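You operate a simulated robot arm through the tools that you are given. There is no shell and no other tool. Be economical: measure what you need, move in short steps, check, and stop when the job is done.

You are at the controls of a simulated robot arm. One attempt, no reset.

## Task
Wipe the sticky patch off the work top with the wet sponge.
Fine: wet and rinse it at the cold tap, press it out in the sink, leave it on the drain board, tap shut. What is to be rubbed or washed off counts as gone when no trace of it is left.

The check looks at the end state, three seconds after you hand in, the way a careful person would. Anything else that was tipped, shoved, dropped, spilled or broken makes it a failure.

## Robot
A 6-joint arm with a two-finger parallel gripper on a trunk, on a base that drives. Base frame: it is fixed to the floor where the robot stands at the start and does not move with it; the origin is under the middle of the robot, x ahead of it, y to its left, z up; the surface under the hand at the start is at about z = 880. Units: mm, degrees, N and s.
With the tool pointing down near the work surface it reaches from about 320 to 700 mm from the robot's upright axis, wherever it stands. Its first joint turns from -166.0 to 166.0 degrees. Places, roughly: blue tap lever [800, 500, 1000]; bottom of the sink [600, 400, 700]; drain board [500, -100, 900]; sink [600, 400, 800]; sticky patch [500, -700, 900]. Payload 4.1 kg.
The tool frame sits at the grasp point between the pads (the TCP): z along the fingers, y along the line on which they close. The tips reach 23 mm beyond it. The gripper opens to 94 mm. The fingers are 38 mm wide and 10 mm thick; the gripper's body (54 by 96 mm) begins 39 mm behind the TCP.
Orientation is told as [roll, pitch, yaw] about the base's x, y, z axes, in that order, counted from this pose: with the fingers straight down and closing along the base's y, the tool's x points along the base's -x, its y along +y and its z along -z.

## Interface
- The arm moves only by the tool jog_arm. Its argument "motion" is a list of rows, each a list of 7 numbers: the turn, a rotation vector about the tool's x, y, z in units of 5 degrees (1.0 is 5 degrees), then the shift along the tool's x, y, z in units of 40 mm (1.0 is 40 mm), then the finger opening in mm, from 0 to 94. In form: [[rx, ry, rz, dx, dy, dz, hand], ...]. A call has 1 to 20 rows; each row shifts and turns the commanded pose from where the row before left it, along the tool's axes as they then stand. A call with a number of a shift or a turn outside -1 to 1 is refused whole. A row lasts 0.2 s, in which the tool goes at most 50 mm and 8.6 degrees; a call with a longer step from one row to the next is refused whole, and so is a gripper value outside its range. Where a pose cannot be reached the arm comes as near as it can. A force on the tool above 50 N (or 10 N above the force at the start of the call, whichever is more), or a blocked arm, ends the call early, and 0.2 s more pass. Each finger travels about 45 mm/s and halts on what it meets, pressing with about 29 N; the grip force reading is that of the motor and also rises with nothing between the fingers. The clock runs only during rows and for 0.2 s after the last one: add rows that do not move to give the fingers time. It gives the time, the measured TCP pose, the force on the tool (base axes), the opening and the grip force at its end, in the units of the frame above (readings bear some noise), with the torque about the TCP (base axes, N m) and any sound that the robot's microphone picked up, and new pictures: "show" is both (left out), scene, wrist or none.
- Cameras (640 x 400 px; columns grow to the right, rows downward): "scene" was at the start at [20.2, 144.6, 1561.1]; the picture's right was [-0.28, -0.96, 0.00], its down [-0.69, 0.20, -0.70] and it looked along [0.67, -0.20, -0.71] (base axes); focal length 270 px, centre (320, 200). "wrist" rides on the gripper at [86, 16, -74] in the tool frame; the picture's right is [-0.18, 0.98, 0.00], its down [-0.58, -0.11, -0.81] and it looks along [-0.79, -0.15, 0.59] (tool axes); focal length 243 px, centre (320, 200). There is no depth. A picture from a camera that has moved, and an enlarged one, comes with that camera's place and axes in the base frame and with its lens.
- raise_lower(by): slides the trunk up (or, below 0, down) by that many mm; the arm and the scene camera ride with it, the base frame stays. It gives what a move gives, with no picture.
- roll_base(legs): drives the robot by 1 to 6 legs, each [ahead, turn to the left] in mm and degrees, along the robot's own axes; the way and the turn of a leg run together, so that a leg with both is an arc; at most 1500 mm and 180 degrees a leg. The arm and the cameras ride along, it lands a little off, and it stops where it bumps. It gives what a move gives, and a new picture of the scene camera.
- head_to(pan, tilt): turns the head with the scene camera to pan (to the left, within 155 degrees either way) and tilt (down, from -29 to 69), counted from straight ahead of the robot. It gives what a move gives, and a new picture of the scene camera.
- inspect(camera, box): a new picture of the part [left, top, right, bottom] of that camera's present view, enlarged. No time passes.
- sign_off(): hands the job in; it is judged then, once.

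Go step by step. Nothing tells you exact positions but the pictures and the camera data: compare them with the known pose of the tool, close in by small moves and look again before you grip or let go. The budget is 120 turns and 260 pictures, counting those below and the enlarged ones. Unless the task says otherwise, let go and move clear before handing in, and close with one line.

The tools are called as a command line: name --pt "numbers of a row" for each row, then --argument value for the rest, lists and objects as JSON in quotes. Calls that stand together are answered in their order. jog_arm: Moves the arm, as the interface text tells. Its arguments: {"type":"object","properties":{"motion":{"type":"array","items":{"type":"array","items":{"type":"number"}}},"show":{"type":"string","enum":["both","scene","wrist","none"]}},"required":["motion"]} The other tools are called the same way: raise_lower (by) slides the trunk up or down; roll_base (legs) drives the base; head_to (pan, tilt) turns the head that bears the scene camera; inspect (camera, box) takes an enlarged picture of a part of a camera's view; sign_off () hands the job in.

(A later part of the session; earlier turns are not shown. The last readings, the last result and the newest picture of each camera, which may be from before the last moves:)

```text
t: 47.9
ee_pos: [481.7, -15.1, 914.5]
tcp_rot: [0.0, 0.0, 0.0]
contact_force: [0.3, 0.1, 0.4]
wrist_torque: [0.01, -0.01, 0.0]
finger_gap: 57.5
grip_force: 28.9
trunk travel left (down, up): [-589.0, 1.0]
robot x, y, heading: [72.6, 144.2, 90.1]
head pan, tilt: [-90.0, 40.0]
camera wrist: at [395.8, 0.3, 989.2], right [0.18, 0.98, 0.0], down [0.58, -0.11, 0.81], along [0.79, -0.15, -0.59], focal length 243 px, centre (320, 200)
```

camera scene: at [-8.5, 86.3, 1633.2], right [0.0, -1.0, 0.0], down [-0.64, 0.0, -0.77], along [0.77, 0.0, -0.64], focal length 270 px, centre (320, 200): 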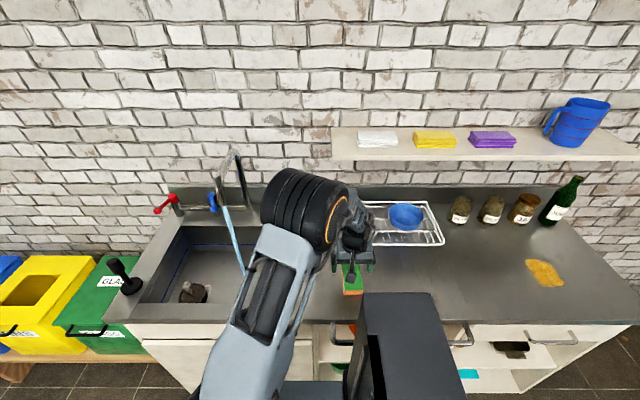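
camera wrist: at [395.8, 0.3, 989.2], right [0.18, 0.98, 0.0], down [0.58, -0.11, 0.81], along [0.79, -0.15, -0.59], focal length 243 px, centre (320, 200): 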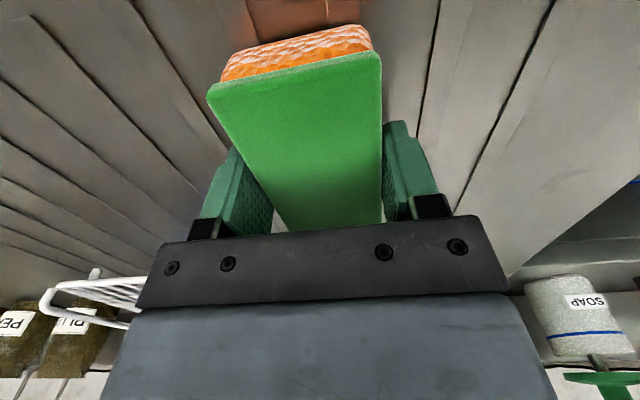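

The grip is good: gap 57.5 mm, 29 N. I'll lift, then swing over the sink while tilting the tool 45° so the sponge leads forward under the spout.

jog_arm --pt "0 0 0 0 0 -1 40" --pt "0 0 0 0 0 -1 40" --pt "0 0 0 0 0 -0.8 40" --pt "0 -1 0 0 0.98 0 40" --pt "0 -1 0 0 0.98 0 40" --pt "0 -1 0 0 0.98 0 40" --pt "0 -1 0 0 0.98 0 40" --pt "0 -1 0 0 0.98 0 40" --pt "0 -1 0 0 0.98 0 40" --pt "0 -1 0 0 0.98 0 40" --pt "0 -1 0 0 0.98 0 40" --pt "0 -1 0 0 0.98 0 40" --pt "0 0 0 0 0.98 0 40"

inspect --camera "scene" --box '[140, 130, 340, 255]'

```text
t: 50.7
ee_pos: [478.8, 337.3, 1018.8]
tcp_rot: [-2.2, -39.5, 0.6]
contact_force: [0.7, 0.1, 1.1]
wrist_torque: [0.02, 0.0, -0.02]
finger_gap: 40.0
grip_force: 0.0
out of reach, approached as far as the arm can: row 9, 10
trunk travel left (down, up): [-589.0, 1.0]
robot x, y, heading: [69.6, 146.1, 90.1]
head pan, tilt: [-90.0, 40.0]
camera scene: at [-8.7, 86.6, 1633.2], right [0.0, -1.0, 0.0], down [-0.64, 0.0, -0.77], along [0.77, 0.0, -0.64], focal length 270 px, centre (320, 200)
camera wrist: at [365.9, 354.7, 1021.0], right [0.16, 0.98, 0.09], down [-0.07, -0.08, 0.99], along [0.99, -0.16, 0.05], focal length 243 px, centre (320, 200)
```

scene: 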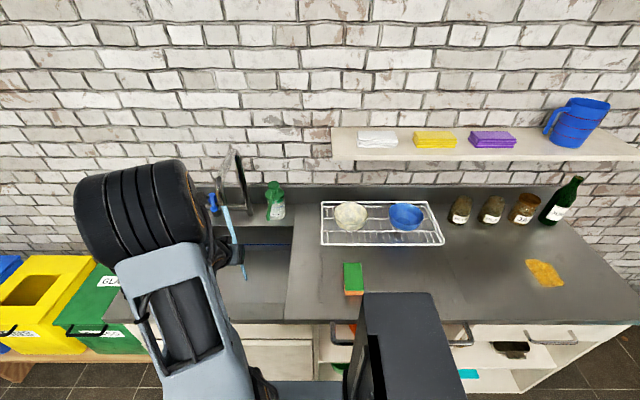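
wrist: 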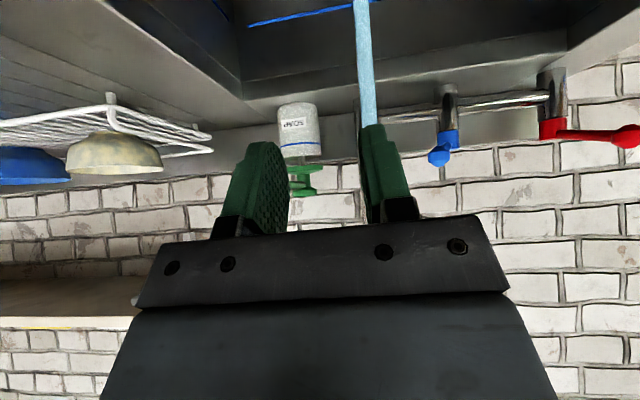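

```text
3.20 times, centred on (240, 192) of scene
camera zoom: at [-8.7, 86.6, 1633.2], right [0.0, -1.0, 0.0], down [-0.64, 0.0, -0.77], along [0.77, 0.0, -0.64], focal length 863 px, centre (576, 224)
```

zoom: 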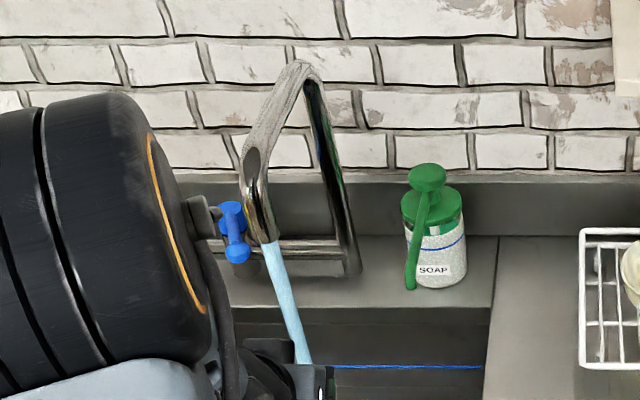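

The sponge slipped out and stayed in its place; the pads only caught its top edge. I also have the water stream now, at about (596,372). I'll go back and grip it lower and more slowly.

jog_arm --pt "0 1 0 0 -0.97 0 60" --pt "0 1 0 0 -0.97 0 80" --pt "0 1 0 0 -0.97 0 94" --pt "0 1 0 0 -0.97 0 94" --pt "0 1 0 0 -0.97 0 94" --pt "0 1 0 0 -0.97 0 94" --pt "0 1 0 0 -0.97 0 94" --pt "0 0.9 0 0 -0.97 0 94" --pt "0 0 0 0 -0.97 0 94" --show "wrist"

```text
t: 52.7
ee_pos: [471.4, -11.6, 1031.4]
tcp_rot: [-1.7, 0.0, -0.9]
contact_force: [-0.1, 0.0, 0.3]
wrist_torque: [0.0, 0.01, -0.01]
finger_gap: 94.1
grip_force: 0.1
trunk travel left (down, up): [-589.0, 1.0]
robot x, y, heading: [71.1, 145.8, 90.0]
head pan, tilt: [-90.0, 40.0]
camera wrist: at [386.1, 6.8, 1104.9], right [0.2, 0.98, -0.03], down [0.58, -0.09, 0.81], along [0.79, -0.18, -0.59], focal length 243 px, centre (320, 200)
```

wrist: 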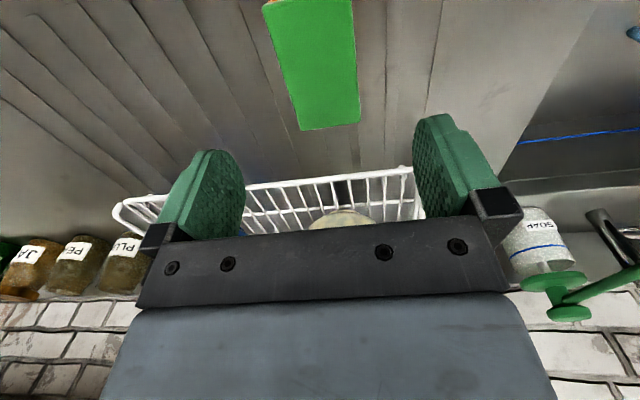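

I'll straighten the tool, descend to z=907 and grip fully.

jog_arm --pt "-0.34 0 -0.18 0 0 0 94" --pt "0 0 0 -0.27 -0.07 1 94" --pt "0 0 0 0 0 1 94" --pt "0 0 0 0 0 0.8 94" --pt "0 0 0 0 0 0.3 94" --pt "0 0 0 0 0 0 60" --pt "0 0 0 0 0 0 30" --pt "0 0 0 0 0 0 0" --pt "0 0 0 0 0 0 0" --pt "0 0 0 0 0 0 0" --show "wrist"

jog_arm --pt "0 0 0 0 0 -0.2 0" --pt "0 0 0 0 0 -0.3 0" --pt "0 0 0 0 0 -0.5 0" --show "wrist"

```text
t: 54.9
ee_pos: [483.7, -14.8, 908.3]
tcp_rot: [0.0, -0.1, -0.1]
contact_force: [0.3, -0.1, 0.7]
wrist_torque: [0.0, 0.0, 0.04]
finger_gap: 57.0
grip_force: 28.7
trunk travel left (down, up): [-589.0, 1.0]
robot x, y, heading: [71.8, 146.2, 90.2]
head pan, tilt: [-90.0, 40.0]
camera wrist: at [398.3, 1.2, 982.0], right [0.18, 0.98, 0.0], down [0.58, -0.11, 0.81], along [0.79, -0.15, -0.59], focal length 243 px, centre (320, 200)
```

wrist: 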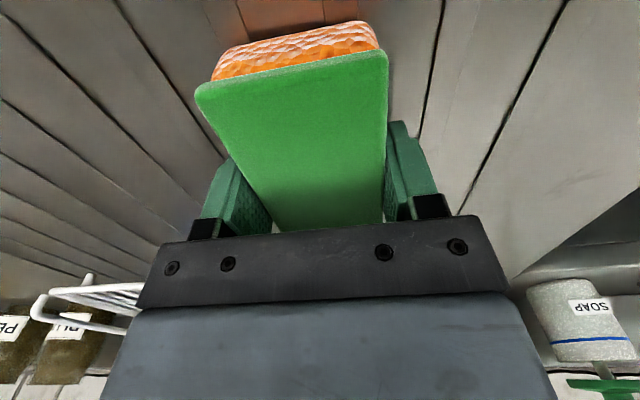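

```text
t: 55.7
ee_pos: [484.9, -14.0, 947.3]
tcp_rot: [0.0, -0.2, 0.1]
contact_force: [-0.6, 0.2, -0.3]
wrist_torque: [0.02, 0.01, 0.0]
finger_gap: 56.8
grip_force: 29.0
trunk travel left (down, up): [-589.0, 1.0]
robot x, y, heading: [68.5, 143.5, 90.0]
head pan, tilt: [-90.0, 40.0]
camera wrist: at [398.2, 1.4, 1021.8], right [0.18, 0.98, 0.0], down [0.58, -0.11, 0.81], along [0.79, -0.15, -0.59], focal length 243 px, centre (320, 200)
```

wrist: 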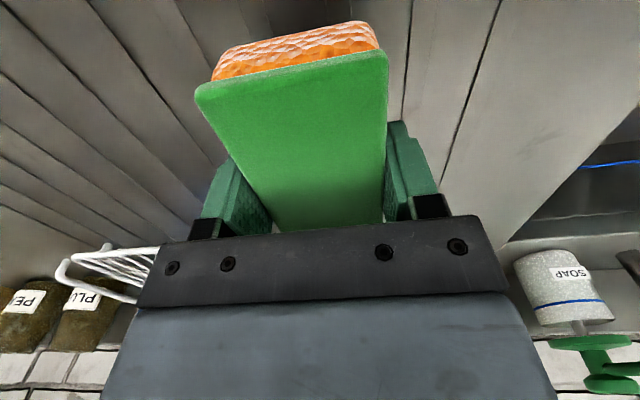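

The sponge is up in the grip. I'll carry it to the sink at moderate speed, tilting the tool 35°.

jog_arm --pt "0 0 0 0 0 -0.6 0" --pt "0 0 0 0 0 -0.7 0" --pt "0 0 0 0 0.7 0 0" --pt "0 0 0 0 0.7 0 0" --pt "0 0 0 0 0.7 0 0" --pt "0 0 0 0 0.7 0 0" --pt "0 0 0 0 0.7 0 0" --pt "0 0 0 0 0.7 0 0" --pt "0 -1 0 0 0.7 0 0" --pt "0 -1 0 0 0.7 0 0" --pt "0 -1 0 0 0.7 0 0" --pt "0 -1 0 0 0.7 0 0" --pt "0 -1 0 0 0.7 0 0" --pt "0 -1 0 0 0.7 0 0" --pt "0 -1 0 0 0.7 0 0" --pt "0 0 0 0 0.6 0 0"

```text
t: 59.1
ee_pos: [482.7, 376.0, 999.2]
tcp_rot: [0.0, -35.1, 0.0]
contact_force: [1.0, 0.2, -0.8]
wrist_torque: [-0.01, 0.02, 0.02]
finger_gap: 57.3
grip_force: 28.9
trunk travel left (down, up): [-589.0, 1.0]
robot x, y, heading: [71.3, 147.5, 90.0]
head pan, tilt: [-90.0, 40.0]
camera scene: at [-8.7, 86.6, 1633.2], right [0.0, -1.0, 0.0], down [-0.64, 0.0, -0.77], along [0.77, 0.0, -0.64], focal length 270 px, centre (320, 200)
camera wrist: at [371.1, 391.2, 1010.1], right [0.15, 0.98, 0.11], down [0.01, -0.11, 0.99], along [0.99, -0.15, -0.03], focal length 243 px, centre (320, 200)
```

scene: 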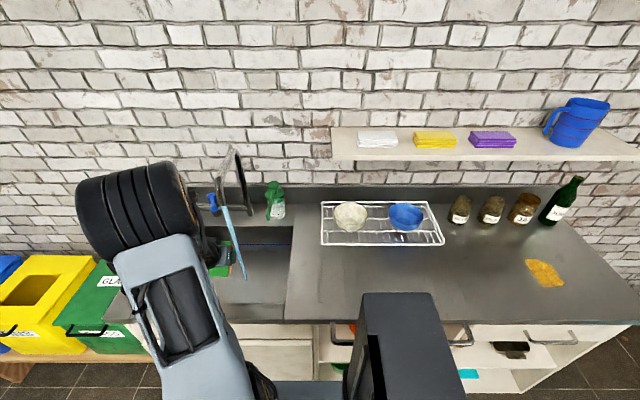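
wrist: 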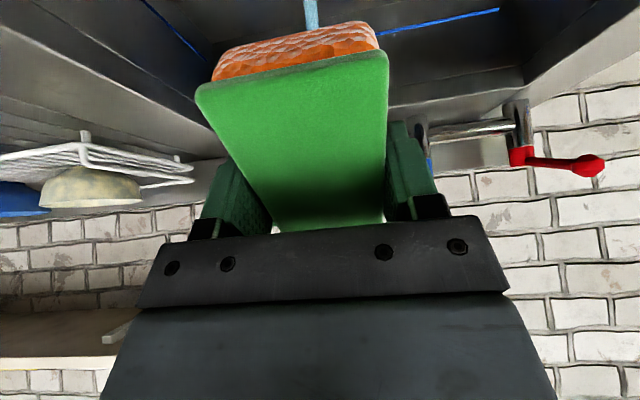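

I'll move the sponge's upper end under the stream, then hold it there.

jog_arm --pt "0 0 0 -0.234 -0.025 0.69 0" --pt "0 0 0 -0.234 -0.025 0.69 0" --pt "0 0 0 -0.234 -0.025 0.69 0" --pt "0 0 0 -0.234 -0.025 0.69 0" --pt "0 0 0 0 0 0 0" --pt "0 0 0 0 0 0 0" --pt "0 0 0 0 0 0 0"

inspect --camera "scene" --box '[160, 130, 320, 230]'

```text
t: 60.7
ee_pos: [578.8, 368.6, 931.1]
tcp_rot: [0.0, -35.0, 0.0]
contact_force: [-0.5, -0.4, 0.0]
wrist_torque: [-0.02, 0.01, 0.01]
finger_gap: 57.1
grip_force: 29.2
trunk travel left (down, up): [-589.0, 1.0]
robot x, y, heading: [73.0, 142.5, 90.0]
head pan, tilt: [-90.0, 40.0]
camera scene: at [-8.5, 86.3, 1633.2], right [0.0, -1.0, 0.0], down [-0.64, 0.0, -0.77], along [0.77, 0.0, -0.64], focal length 270 px, centre (320, 200)
camera wrist: at [466.2, 384.9, 943.4], right [0.15, 0.98, 0.11], down [0.01, -0.11, 0.99], along [0.99, -0.15, -0.03], focal length 243 px, centre (320, 200)
```

scene: 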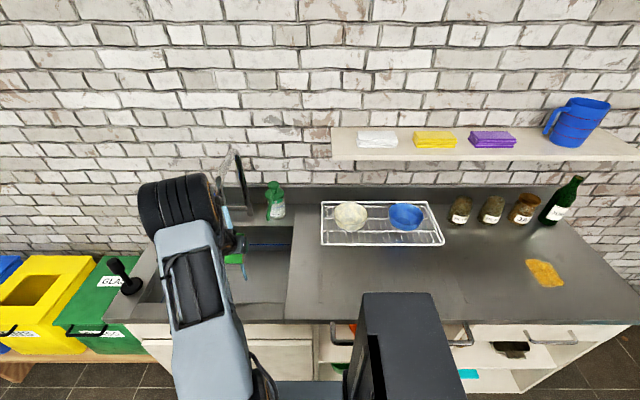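
wrist: 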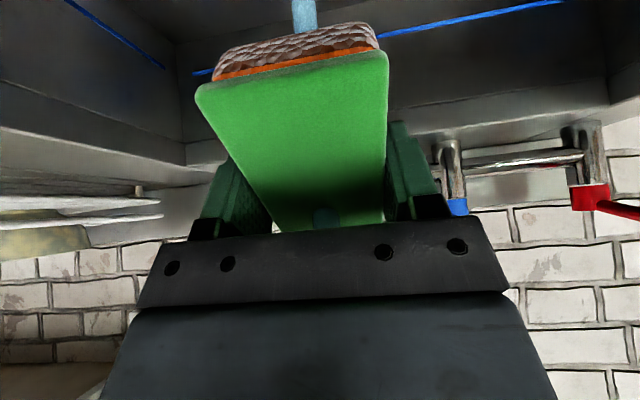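

```text
4.00 times, centred on (240, 180) of scene
camera zoom: at [-8.5, 86.3, 1633.2], right [0.0, -1.0, 0.0], down [-0.64, 0.0, -0.77], along [0.77, 0.0, -0.64], focal length 1078 px, centre (640, 280)
```

zoom: 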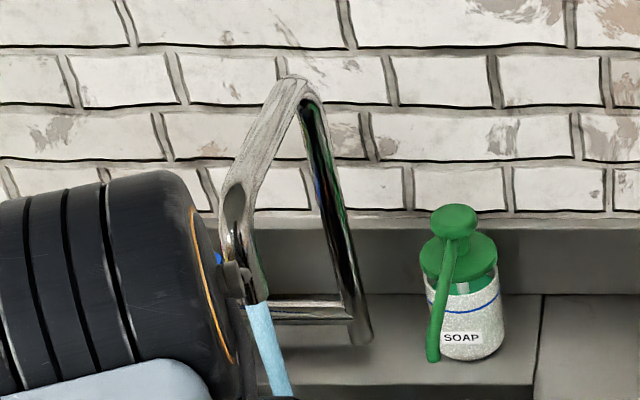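

The water is hitting the sponge and its foam is darkening. I'll hold it there two more seconds to soak.

jog_arm --pt "0 0 0 0 0 0 0" --pt "0 0 0 0 0 0 0" --pt "0 0 0 0 0 0 0" --pt "0 0 0 0 0 0 0" --pt "0 0 0 0 0 0 0" --pt "0 0 0 0 0 0 0" --pt "0 0 0 0 0 0 0" --pt "0 0 0 0 0 0 0" --pt "0 0 0 0 0 0 0" --pt "0 0 0 0 0 0 0" --show "wrist"

```text
t: 62.9
ee_pos: [578.7, 369.5, 932.6]
tcp_rot: [0.0, -35.2, 0.0]
contact_force: [0.1, 0.6, -0.3]
wrist_torque: [0.02, 0.01, 0.0]
finger_gap: 57.2
grip_force: 28.7
trunk travel left (down, up): [-589.0, 1.0]
robot x, y, heading: [69.7, 146.5, 90.1]
head pan, tilt: [-90.0, 40.0]
camera wrist: at [466.0, 384.9, 943.5], right [0.15, 0.98, 0.11], down [0.01, -0.11, 0.99], along [0.99, -0.15, -0.03], focal length 243 px, centre (320, 200)
```

wrist: 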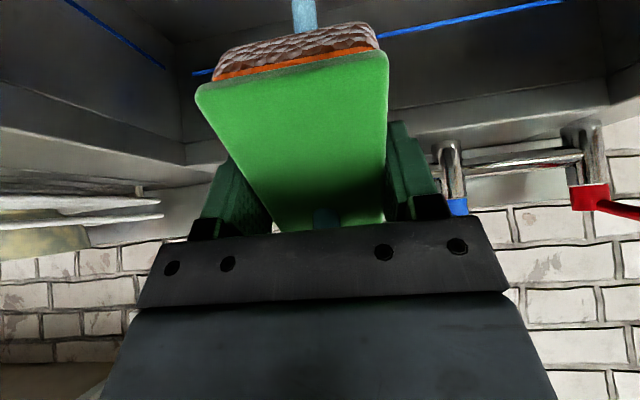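

The sponge is soaked. I'll move sideways out of the stream inside the sink area, set the tool upright and go down to press it on the sink bottom.

jog_arm --pt "0 0 0 0 -0.75 0 0" --pt "0 0 0 0 -0.75 0 0" --pt "0 0 0 0 -0.75 0 0" --pt "0 1 0 0.3 0 0 0" --pt "0 1 0 0.3 0 0 0" --pt "0 1 0 0.2 0 0 0" --pt "0 1 0 0.2 0 0 0" --pt "0 1 0 0 0 0 0" --pt "0 1 0 0 0 0 0" --pt "0 1 0 0 0 0 0"

```text
t: 65.1
ee_pos: [556.8, 272.1, 916.8]
tcp_rot: [-1.4, -5.3, -0.6]
contact_force: [-0.1, -0.3, -0.5]
wrist_torque: [-0.03, -0.02, -0.02]
finger_gap: 57.2
grip_force: 29.4
out of reach, approached as far as the arm can: row 5, 6, 7
trunk travel left (down, up): [-589.0, 1.0]
robot x, y, heading: [70.7, 143.5, 90.0]
head pan, tilt: [-90.0, 40.0]
camera scene: at [-8.5, 86.3, 1633.2], right [0.0, -1.0, 0.0], down [-0.64, 0.0, -0.77], along [0.77, 0.0, -0.64], focal length 270 px, centre (320, 200)
camera wrist: at [465.5, 290.3, 983.1], right [0.2, 0.98, -0.01], down [0.5, -0.09, 0.86], along [0.84, -0.17, -0.51], focal length 243 px, centre (320, 200)
```

scene: 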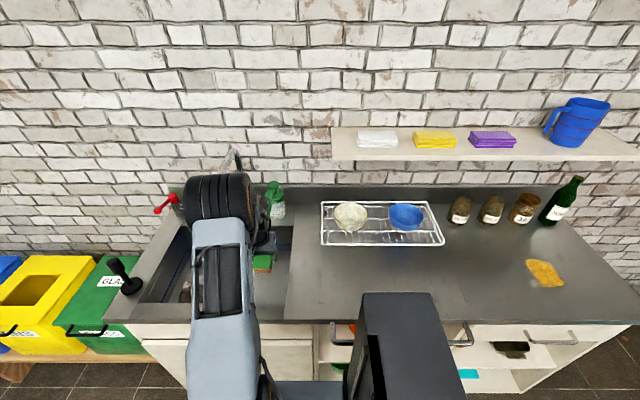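
wrist: 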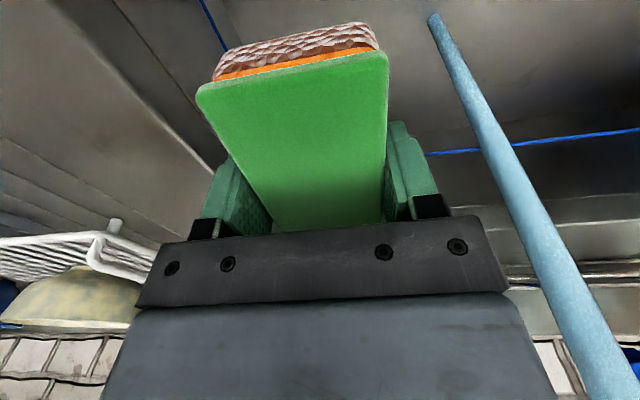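

I'll level the tool and lower into the sink.

jog_arm --pt "-0.28 1 -0.12 0.2 0 0 0" --pt "0 0 0 0 0.2 0.8 0" --pt "0 0 0 0 0 0.9 0" --pt "0 0 0 0 0 0.9 0" --pt "0 0 0 0 0 0.9 0"

```text
t: 66.3
ee_pos: [551.2, 279.5, 775.7]
tcp_rot: [-0.1, -0.4, -0.1]
contact_force: [-0.1, -0.2, -0.4]
wrist_torque: [0.01, 0.0, 0.04]
finger_gap: 56.9
grip_force: 28.6
trunk travel left (down, up): [-589.0, 1.0]
robot x, y, heading: [71.1, 143.9, 90.2]
head pan, tilt: [-90.0, 40.0]
camera scene: at [-8.3, 86.4, 1633.2], right [0.0, -1.0, 0.0], down [-0.64, 0.0, -0.77], along [0.77, 0.0, -0.64], focal length 270 px, centre (320, 200)
camera wrist: at [465.1, 294.8, 849.9], right [0.19, 0.98, 0.0], down [0.58, -0.11, 0.81], along [0.8, -0.15, -0.59], focal length 243 px, centre (320, 200)
```

scene: 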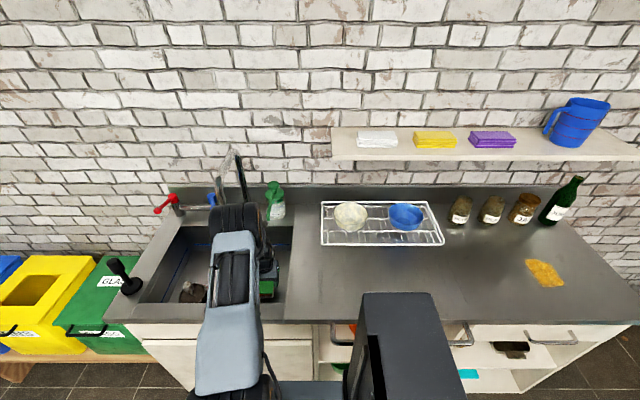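
wrist: 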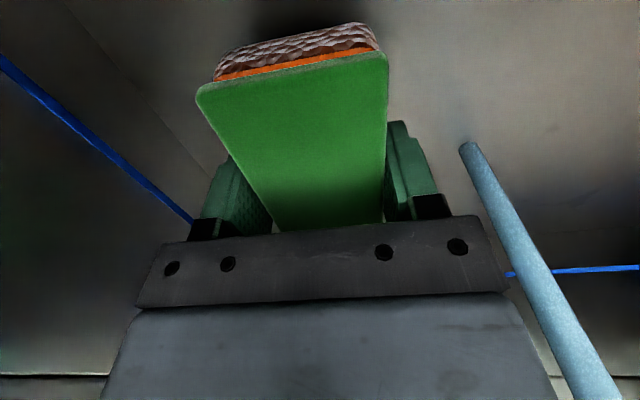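

Nearly down. I'll press in small steps now.

jog_arm --pt "0 0 0 0 0 0.4 0" --pt "0 0 0 0 0 0.4 0" --pt "0 0 0 0 0 0.2 0" --pt "0 0 0 0 0 0.15 0" --pt "0 0 0 0 0 0.15 0" --show "wrist"

```text
t: 67.0
ee_pos: [555.0, 279.5, 754.5]
tcp_rot: [0.1, -1.1, -0.1]
contact_force: [-5.3, 0.2, 32.3]
wrist_torque: [0.0, 0.78, -0.04]
finger_gap: 56.8
grip_force: 29.2
trunk travel left (down, up): [-589.0, 1.0]
robot x, y, heading: [70.2, 146.2, 90.2]
head pan, tilt: [-90.0, 40.0]
stopped in row 3: the force on the tool passed its limit at 76 N (the readings are from after the stop); the commanded pose is now the measured one
camera wrist: at [469.4, 296.2, 827.0], right [0.19, 0.98, 0.0], down [0.57, -0.11, 0.82], along [0.8, -0.15, -0.58], focal length 243 px, centre (320, 200)
```

wrist: 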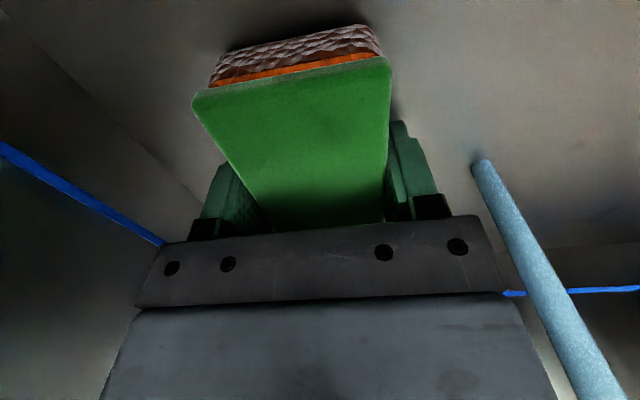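

It pressed at over 30 N. I'll lift and look at the sponge for drips and wetness.

jog_arm --pt "0 0.2 0 0 0 -0.5 0" --pt "0 0 0 0 0 -0.8 0" --pt "0 0 0 0 0 -0.8 0" --pt "0 0 0 0 0 -0.8 0"

inspect --camera "wrist" --box '[160, 0, 480, 200]'

inspect --camera "scene" --box '[160, 200, 320, 300]'

```text
t: 68.0
ee_pos: [554.1, 279.2, 863.6]
tcp_rot: [-0.1, 0.3, -0.1]
contact_force: [-0.4, -0.5, -0.4]
wrist_torque: [0.03, 0.02, -0.04]
finger_gap: 56.7
grip_force: 28.8
trunk travel left (down, up): [-589.0, 1.0]
robot x, y, heading: [71.2, 143.0, 90.0]
head pan, tilt: [-90.0, 40.0]
camera scene: at [-8.9, 86.2, 1633.0], right [0.0, -1.0, 0.0], down [-0.64, 0.0, -0.77], along [0.77, 0.0, -0.64], focal length 270 px, centre (320, 200)
camera wrist: at [470.0, 295.7, 938.5], right [0.19, 0.98, 0.0], down [0.59, -0.11, 0.8], along [0.79, -0.15, -0.6], focal length 243 px, centre (320, 200)
```

scene: 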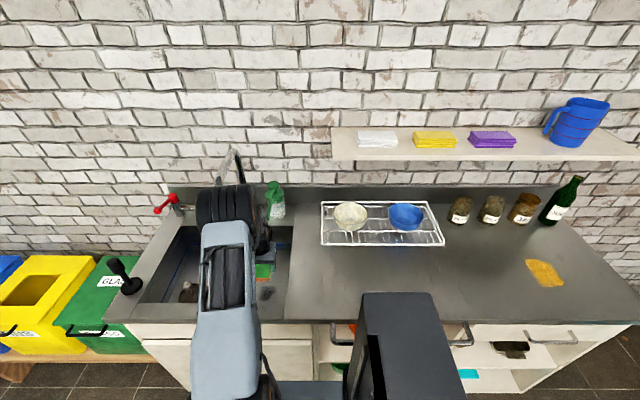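
wrist: 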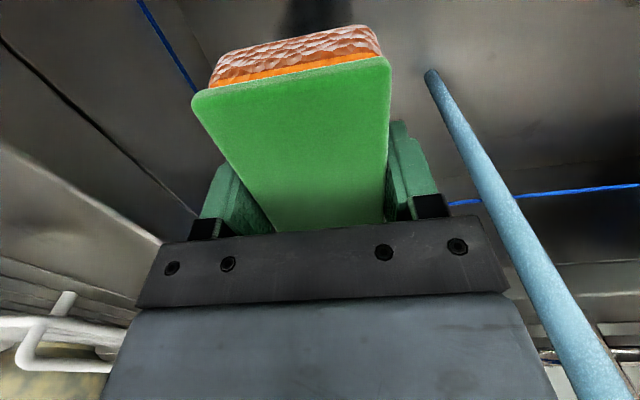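

```text
2.00 times, centred on (320, 100) of wrist
camera zoom: at [470.0, 295.7, 938.5], right [0.19, 0.98, 0.0], down [0.59, -0.11, 0.8], along [0.79, -0.15, -0.6], focal length 485 px, centre (320, 400)
```

zoom: 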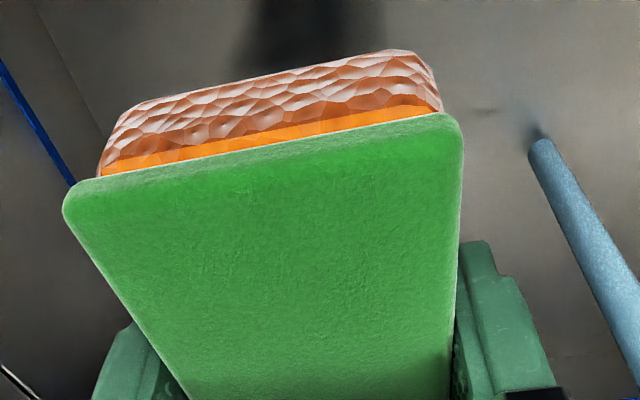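

```text
4.00 times, centred on (240, 250) of scene
camera zoom: at [-8.9, 86.2, 1633.0], right [0.0, -1.0, 0.0], down [-0.64, 0.0, -0.77], along [0.77, 0.0, -0.64], focal length 1078 px, centre (640, 0)
```

zoom: 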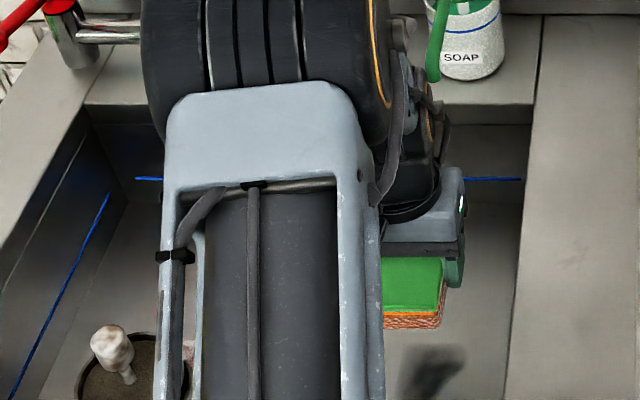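

Pressing left a wet mark in the sink and the foam is lighter, so the sponge is damp and not dripping. I'll lift clear and drive along the counter to the patch.

jog_arm --pt "0 0 0 0.2 0 -0.9 0" --pt "0 0 0 0.4 0 -0.9 0" --pt "0 0 0 0.4 0 -0.9 0" --pt "0 0 0 0.4 0 -0.9 0" --show "none"

roll_base --legs '[[-760, 0]]'

```text
t: 69.0
ee_pos: [498.8, 279.1, 1009.7]
tcp_rot: [-0.1, 0.2, -0.2]
contact_force: [-0.1, 0.6, 0.0]
wrist_torque: [0.03, 0.02, 0.0]
finger_gap: 57.0
grip_force: 28.8
trunk travel left (down, up): [-589.0, 1.0]
robot x, y, heading: [67.3, 144.7, 89.9]
head pan, tilt: [-90.0, 40.0]
```

```text
t: 73.1
ee_pos: [499.6, -487.7, 1010.9]
tcp_rot: [0.1, 0.2, -0.4]
contact_force: [-1.3, -0.5, -0.1]
wrist_torque: [0.0, 0.0, -0.01]
finger_gap: 56.9
grip_force: 29.2
trunk travel left (down, up): [-589.0, 1.0]
robot x, y, heading: [67.8, -620.1, 89.7]
head pan, tilt: [-90.0, 40.0]
camera scene: at [-10.8, -678.8, 1633.1], right [-0.01, -1.0, 0.0], down [-0.64, 0.0, -0.77], along [0.77, 0.0, -0.64], focal length 270 px, centre (320, 200)
```

scene: 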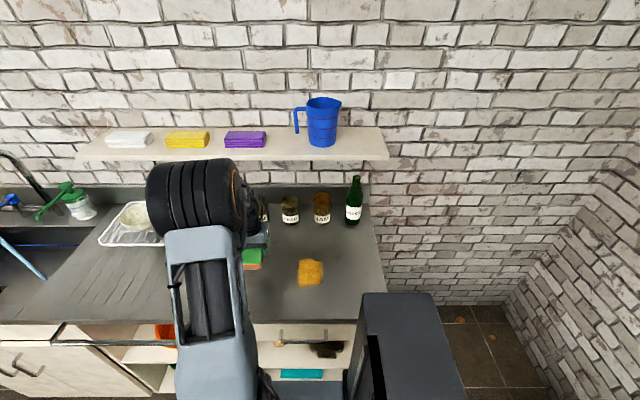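

The patch is near (519,-646). I'll measure it in a close view.

inspect --camera "scene" --box '[240, 220, 400, 320]'

```text
4.00 times, centred on (320, 270) of scene
camera zoom: at [-10.8, -678.8, 1633.1], right [-0.01, -1.0, 0.0], down [-0.64, 0.0, -0.77], along [0.77, 0.0, -0.64], focal length 1078 px, centre (320, -80)
```

zoom: 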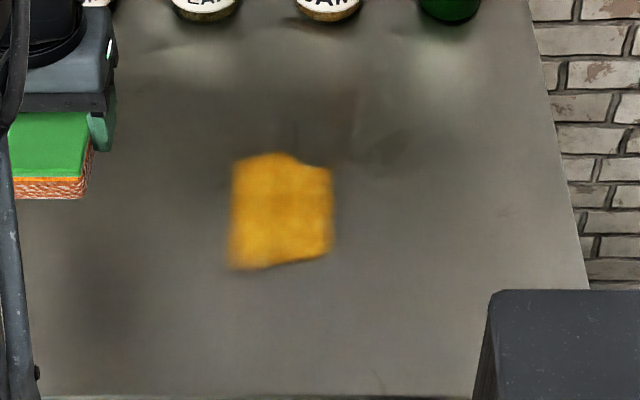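

The patch spans about x 465–580, y -690 to -603. I'll lower the sponge beside it at (522,-575), then feel for the surface.

jog_arm --pt "0 0 0 -0.28 -0.7 0 0" --pt "0 0 0 -0.28 -0.7 0.3 0" --pt "0 0 0 0 -0.7 0.5 0" --pt "0 0 0 0 0 0.7 0" --pt "0 0 0 0 0 0.7 0" --pt "0 0 0 0 0 0.1 0" --pt "0 0 0 0 0 0.1 0"

```text
t: 74.7
ee_pos: [520.8, -571.2, 914.8]
tcp_rot: [-0.1, 0.3, -0.4]
contact_force: [0.2, 0.3, 0.6]
wrist_torque: [-0.02, 0.01, -0.02]
finger_gap: 57.0
grip_force: 28.5
trunk travel left (down, up): [-589.0, 1.0]
robot x, y, heading: [67.7, -617.6, 89.8]
head pan, tilt: [-90.0, 40.0]
camera scene: at [-10.8, -678.5, 1633.2], right [-0.01, -1.0, 0.0], down [-0.64, 0.0, -0.77], along [0.77, 0.0, -0.64], focal length 270 px, centre (320, 200)
camera wrist: at [435.5, -556.1, 990.0], right [0.19, 0.98, 0.0], down [0.58, -0.11, 0.8], along [0.79, -0.15, -0.59], focal length 243 px, centre (320, 200)
```

scene: 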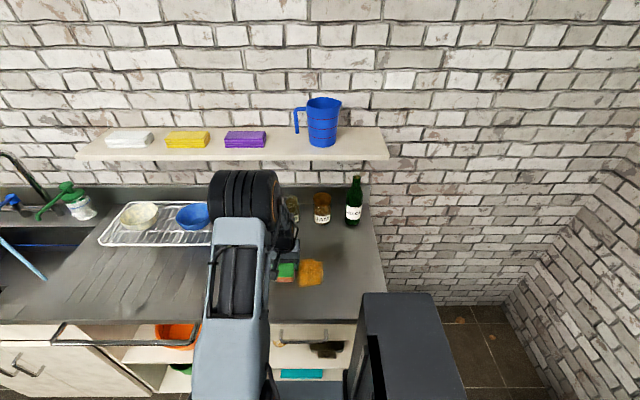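
wrist: 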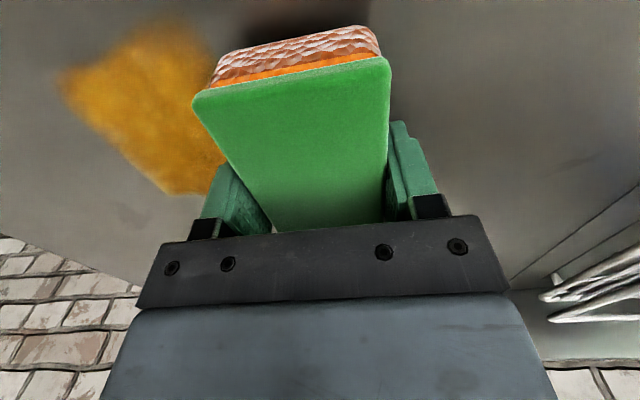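

jog_arm --pt "0 0 0 0 0 0.06 0" --pt "0 0 0 0 0 0.06 0" --pt "0 0 0 0 0 0.05 0" --show "none"

```text
t: 75.5
ee_pos: [520.3, -571.7, 908.8]
tcp_rot: [-0.2, 0.2, -0.5]
contact_force: [0.0, 0.1, -0.2]
wrist_torque: [0.01, -0.03, -0.01]
finger_gap: 57.1
grip_force: 29.6
trunk travel left (down, up): [-589.0, 1.0]
robot x, y, heading: [67.2, -619.3, 89.6]
head pan, tilt: [-90.0, 40.0]
```

No contact yet at z=909. I'll continue in 1–2 mm steps.

jog_arm --pt "0 0 0 0 0 0.04 0" --pt "0 0 0 0 0 0.04 0" --show "none"

jog_arm --pt "0 0 0 0 0 0.03 0" --pt "0 0 0 0 0 0.03 0" --show "wrist"

```text
t: 76.1
ee_pos: [520.6, -572.5, 905.6]
tcp_rot: [-0.1, 0.1, -0.3]
contact_force: [-1.6, -0.9, 4.4]
wrist_torque: [0.01, -0.16, -0.02]
finger_gap: 56.9
grip_force: 28.7
trunk travel left (down, up): [-589.0, 1.0]
robot x, y, heading: [67.6, -617.7, 89.6]
head pan, tilt: [-90.0, 40.0]
```

```text
t: 76.7
ee_pos: [521.4, -572.7, 904.6]
tcp_rot: [-0.1, 0.0, -0.4]
contact_force: [-2.0, 0.2, 22.5]
wrist_torque: [0.07, -0.97, 0.0]
finger_gap: 56.9
grip_force: 29.2
trunk travel left (down, up): [-589.0, 1.0]
robot x, y, heading: [69.2, -620.4, 89.7]
head pan, tilt: [-90.0, 40.0]
camera wrist: at [435.6, -556.1, 979.0], right [0.19, 0.98, 0.0], down [0.58, -0.11, 0.81], along [0.79, -0.15, -0.59], focal length 243 px, centre (320, 200)
```

wrist: 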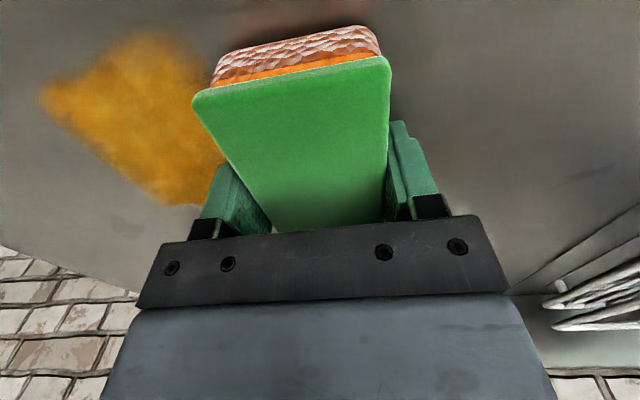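

Contact is firm at 22 N. First wiping stroke toward -y.

jog_arm --pt "0 0 0 0 -0.4 0 0" --pt "0 0 0 0 -0.4 0 0" --pt "0 0 0 0 -0.4 0 0" --pt "0 0 0 0 -0.4 0 0" --pt "0 0 0 0 -0.4 0 0" --pt "0 0 0 0 -0.4 0 0" --pt "0 0 0 0 -0.4 0 0" --pt "0 0 0 0 -0.4 0 0"

```text
t: 78.5
ee_pos: [518.5, -697.9, 903.0]
tcp_rot: [-0.2, -0.1, -0.3]
contact_force: [0.6, 12.6, 38.5]
wrist_torque: [0.48, 0.13, -0.15]
finger_gap: 57.5
grip_force: 29.3
trunk travel left (down, up): [-589.0, 1.0]
robot x, y, heading: [67.4, -620.5, 89.5]
head pan, tilt: [-90.0, 40.0]
camera scene: at [-13.7, -676.2, 1633.2], right [0.0, -1.0, 0.0], down [-0.64, 0.0, -0.77], along [0.77, 0.0, -0.64], focal length 270 px, centre (320, 200)
camera wrist: at [433.6, -681.9, 978.3], right [0.19, 0.98, 0.0], down [0.58, -0.11, 0.81], along [0.79, -0.16, -0.59], focal length 243 px, centre (320, 200)
```

scene: 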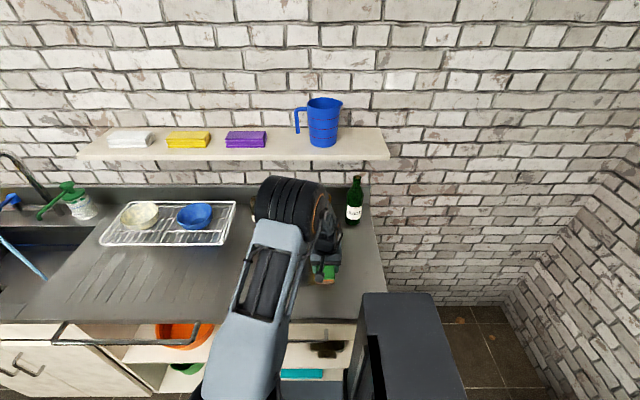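
wrist: 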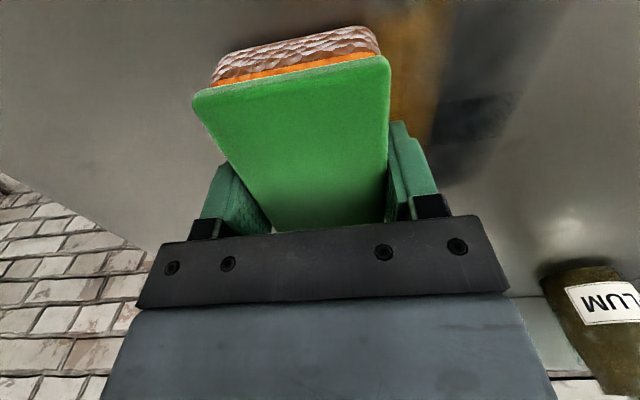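

The patch is coming off. I'll ease the pressure slightly and make strokes offset nearer and farther.

jog_arm --pt "0 0 0 0.3 0 -0.02 0" --pt "0 0 0 0.2 0.35 0 0" --pt "0 0 0 0 0.4 0 0" --pt "0 0 0 0 0.4 0 0" --pt "0 0 0 0 0.4 0 0" --pt "0 0 0 0 0.4 0 0" --pt "0 0 0 0 0.4 0 0" --pt "0 0 0 0 0.4 0 0" --pt "0 0 0 0 0.3 0 0" --pt "0 0 0 -0.5 0 0 0" --pt "0 0 0 -0.5 0 0 0" --pt "0 0 0 0 -0.4 0 0" --pt "0 0 0 0 -0.4 0 0" --pt "0 0 0 0 -0.4 0 0" --pt "0 0 0 0 -0.4 0 0" --pt "0 0 0 0 -0.4 0 0" --pt "0 0 0 0 -0.4 0 0" --pt "0 0 0 0 -0.4 0 0" --pt "0 0 0 0 -0.4 0 0"

```text
t: 82.5
ee_pos: [538.6, -705.2, 904.4]
tcp_rot: [-0.1, 0.0, -0.3]
contact_force: [-0.3, 7.3, 24.4]
wrist_torque: [0.27, -0.05, -0.04]
finger_gap: 57.1
grip_force: 28.5
trunk travel left (down, up): [-589.0, 1.0]
robot x, y, heading: [68.4, -621.3, 89.7]
head pan, tilt: [-90.0, 40.0]
camera scene: at [-12.7, -677.1, 1633.2], right [0.0, -1.0, 0.0], down [-0.64, 0.0, -0.77], along [0.77, 0.0, -0.64], focal length 270 px, centre (320, 200)
camera wrist: at [452.9, -689.5, 978.5], right [0.19, 0.98, 0.0], down [0.58, -0.11, 0.81], along [0.79, -0.15, -0.59], focal length 243 px, centre (320, 200)
```

scene: 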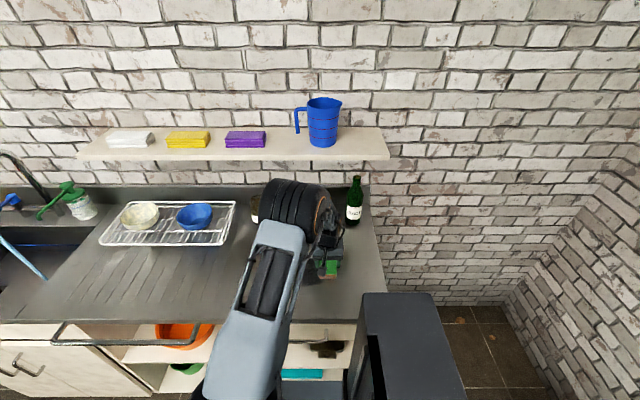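
wrist: 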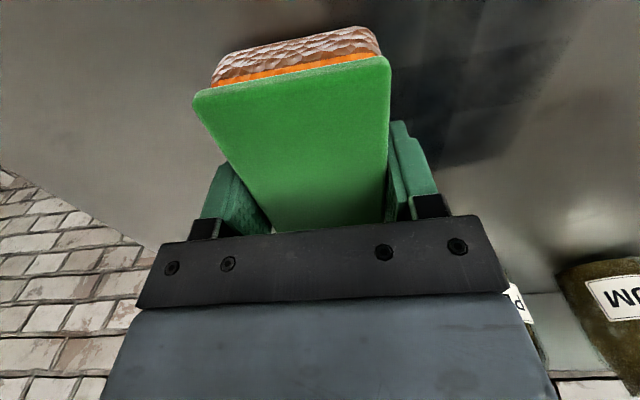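

It looks clean already. I'll make one more pass over the whole area, then lift and inspect.

jog_arm --pt "0 0 0 -0.25 0.3 0 0" --pt "0 0 0 0 0.45 0 0" --pt "0 0 0 0 0.45 0 0" --pt "0 0 0 0 0.45 0 0" --pt "0 0 0 0 0.45 0 0" --pt "0 0 0 0 0.45 0 0" --pt "0 0 0 0 0.45 0 0" --pt "0 0 0 0.5 0.3 0 0" --pt "0 0 0 0.5 0 0 0" --pt "0 0 0 0.4 -0.3 0 0" --pt "0 0 0 0 -0.45 0 0" --pt "0 0 0 0 -0.45 0 0" --pt "0 0 0 0 -0.45 0 0" --pt "0 0 0 0 -0.45 0 0" --pt "0 0 0 0 -0.45 0 0" --pt "0 0 0 0 -0.45 0 0" --pt "0 0 0 0 -0.3 0 0" --show "none"

jog_arm --pt "0 0 0 0 0 -0.2 0" --pt "0 0 0 0 0 -0.8 0" --pt "0 0 0 0 0.5 -1 0" --pt "0 0 0 0 1 -0.6 0" --pt "0 0 0 0 1 0 0" --pt "0 0 0 0 1 0 0" --pt "0 0 0 0 1 0 0" --pt "0 0 0 0 1 0 0"

inspect --camera "scene" --box '[240, 220, 400, 320]'

inspect --camera "wrist" --box '[0, 0, 320, 200]'

```text
t: 86.1
ee_pos: [493.7, -707.6, 903.8]
tcp_rot: [-0.1, 0.2, -0.4]
contact_force: [-0.8, 2.0, 4.6]
wrist_torque: [0.08, -0.17, 0.09]
finger_gap: 57.0
grip_force: 29.1
trunk travel left (down, up): [-589.0, 1.0]
robot x, y, heading: [70.9, -620.6, 89.4]
head pan, tilt: [-90.0, 40.0]
```

```text
t: 87.9
ee_pos: [494.9, -484.9, 1005.3]
tcp_rot: [-0.1, 0.2, -0.4]
contact_force: [0.7, 0.3, 0.6]
wrist_torque: [0.02, 0.01, -0.03]
finger_gap: 57.2
grip_force: 28.9
trunk travel left (down, up): [-589.0, 1.0]
robot x, y, heading: [69.5, -621.5, 89.7]
head pan, tilt: [-90.0, 40.0]
camera scene: at [-10.8, -678.1, 1633.2], right [0.0, -1.0, 0.0], down [-0.64, 0.0, -0.77], along [0.77, 0.0, -0.64], focal length 270 px, centre (320, 200)
camera wrist: at [409.0, -468.0, 1081.6], right [0.19, 0.98, 0.0], down [0.58, -0.11, 0.8], along [0.79, -0.15, -0.59], focal length 243 px, centre (320, 200)
```

scene: 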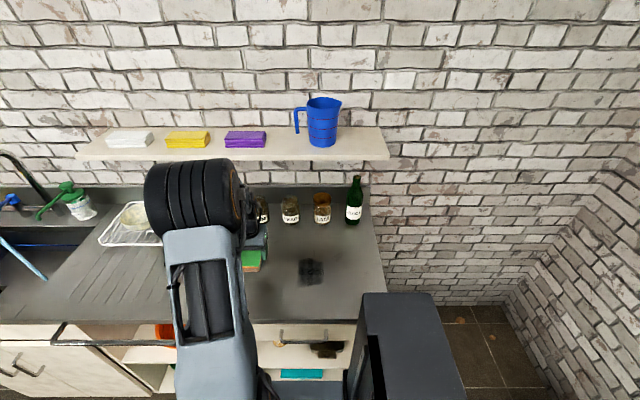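
wrist: 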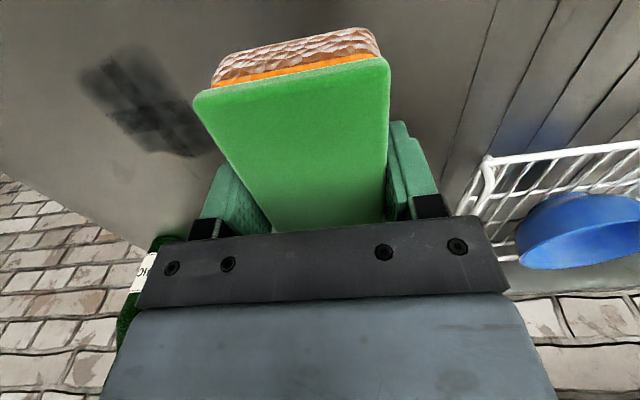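

```text
4.00 times, centred on (320, 270) of scene
camera zoom: at [-10.8, -678.1, 1633.2], right [0.0, -1.0, 0.0], down [-0.64, 0.0, -0.77], along [0.77, 0.0, -0.64], focal length 1078 px, centre (320, -80)
```

zoom: 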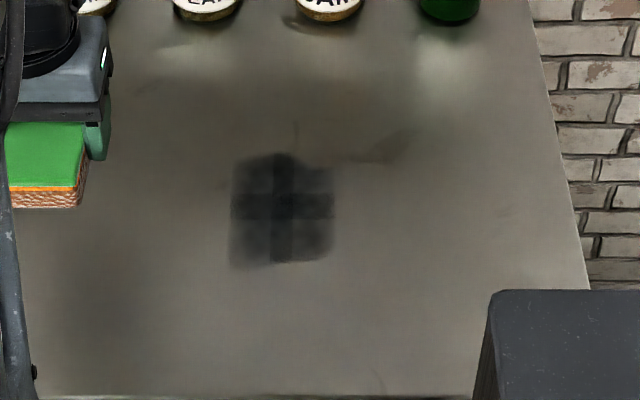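

```text
2.00 times, centred on (160, 100) of wrist
camera zoom: at [409.0, -468.0, 1081.6], right [0.19, 0.98, 0.0], down [0.58, -0.11, 0.8], along [0.79, -0.15, -0.59], focal length 485 px, centre (640, 400)
```

zoom: 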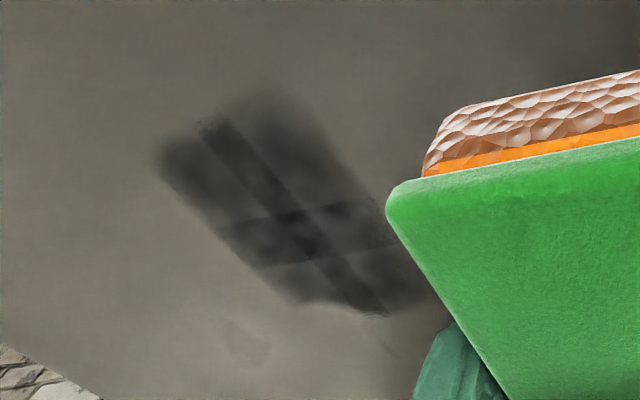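

The orange is gone, but a dark film in the patch's shape remains. It's either water or residue, so I'll wipe again with firm contact and compare.

jog_arm --pt "0 0 0 -0.6 -1 0 0" --pt "0 0 0 0 -1 0.8 0" --pt "0 0 0 0 -0.1 0.8 0" --pt "0 0 0 0 0 0.7 0" --pt "0 0 0 0 0 0.1 0" --pt "0 0 0 0 0 0.07 0" --pt "0 0 0 0 0 0.05 0" --show "none"

```text
refused: row 2 steps farther than a row can; nothing moved
```

jog_arm --pt "0 0 0 -0.6 -0.7 0 0" --pt "0 0 0 0 -0.7 0.8 0" --pt "0 0 0 0 -0.7 0.8 0" --pt "0 0 0 0 0 0.7 0" --pt "0 0 0 0 0 0.1 0" --pt "0 0 0 0 0 0.07 0" --pt "0 0 0 0 0 0.05 0" --show "none"

```text
t: 89.5
ee_pos: [519.1, -570.9, 905.3]
tcp_rot: [-0.2, 0.2, -0.5]
contact_force: [-0.4, 0.5, -0.8]
wrist_torque: [0.0, 0.0, 0.01]
finger_gap: 57.1
grip_force: 28.6
trunk travel left (down, up): [-589.0, 1.0]
robot x, y, heading: [71.5, -621.3, 89.5]
head pan, tilt: [-90.0, 40.0]
```

jog_arm --pt "0 0 0 0 0 0.04 0" --pt "0 0 0 0 0 0.03 0" --show "none"

jog_arm --pt "0 0 0 0 -0.4 0 0" --pt "0 0 0 0 -0.4 0 0" --pt "0 0 0 0 -0.4 0 0" --pt "0 0 0 0 -0.4 0 0" --pt "0 0 0 0 -0.4 0 0" --pt "0 0 0 0 -0.4 0 0" --pt "0 0 0 0 -0.4 0 0" --pt "0 0 0 0 -0.4 0 0" --pt "0 0 0 0 0.4 0 0" --pt "0 0 0 0 0.4 0 0" --pt "0 0 0 0 0.4 0 0" --pt "0 0 0 0 0.4 0 0" --pt "0 0 0 0 0.4 0 0" --pt "0 0 0 0 0.4 0 0" --pt "0 0 0 0 0.4 0 0" --pt "0 0 0 0 0.4 0 0" --show "both"

inspect --camera "scene" --box '[240, 220, 400, 320]'

```text
t: 90.1
ee_pos: [518.8, -570.0, 903.4]
tcp_rot: [-0.1, 0.1, -0.3]
contact_force: [-1.2, 0.2, 6.7]
wrist_torque: [0.07, 0.05, 0.02]
finger_gap: 57.0
grip_force: 28.8
trunk travel left (down, up): [-589.0, 1.0]
robot x, y, heading: [66.9, -617.7, 89.8]
head pan, tilt: [-90.0, 40.0]
```

```text
t: 93.5
ee_pos: [516.8, -571.1, 904.6]
tcp_rot: [-0.1, 0.3, -0.4]
contact_force: [0.3, -3.9, 15.4]
wrist_torque: [-0.03, 0.0, 0.03]
finger_gap: 56.9
grip_force: 29.2
trunk travel left (down, up): [-589.0, 1.0]
robot x, y, heading: [64.0, -618.3, 89.8]
head pan, tilt: [-90.0, 40.0]
camera scene: at [-12.1, -679.3, 1633.1], right [-0.01, -1.0, 0.0], down [-0.64, 0.0, -0.77], along [0.77, 0.0, -0.64], focal length 270 px, centre (320, 200)
camera wrist: at [433.2, -554.4, 978.8], right [0.19, 0.98, 0.0], down [0.58, -0.11, 0.8], along [0.79, -0.15, -0.59], focal length 243 px, centre (320, 200)
```

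scene: 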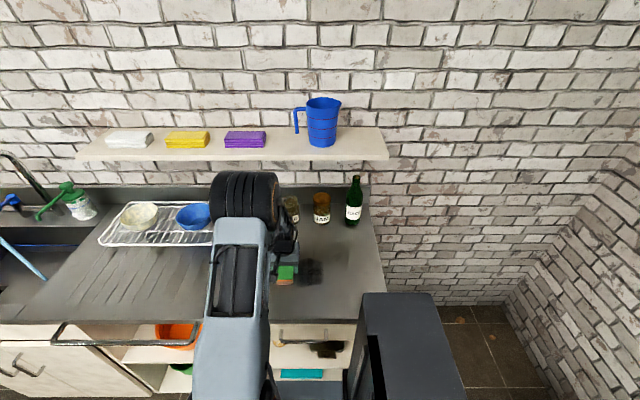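
wrist: 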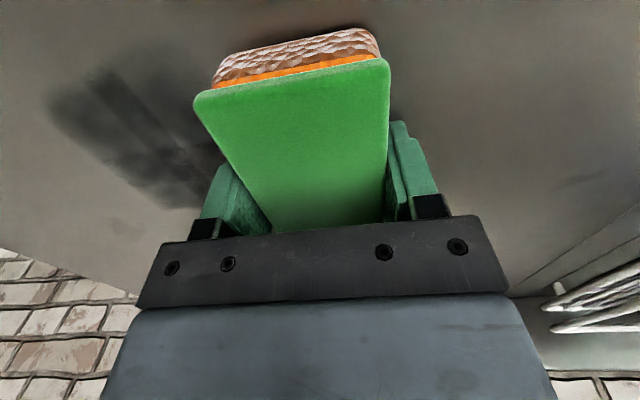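

```text
4.00 times, centred on (320, 270) of scene
camera zoom: at [-12.1, -679.3, 1633.1], right [-0.01, -1.0, 0.0], down [-0.64, 0.0, -0.77], along [0.77, 0.0, -0.64], focal length 1078 px, centre (320, -80)
```

zoom: 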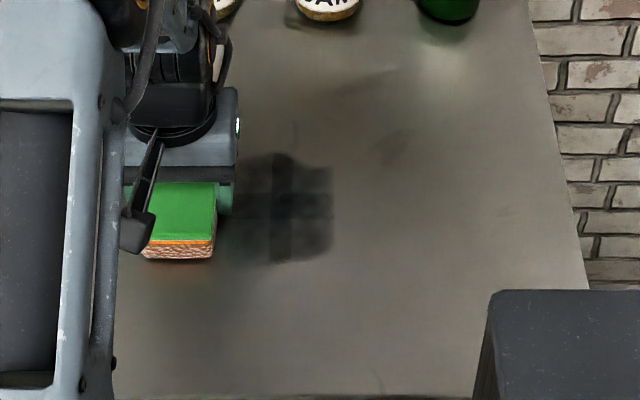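

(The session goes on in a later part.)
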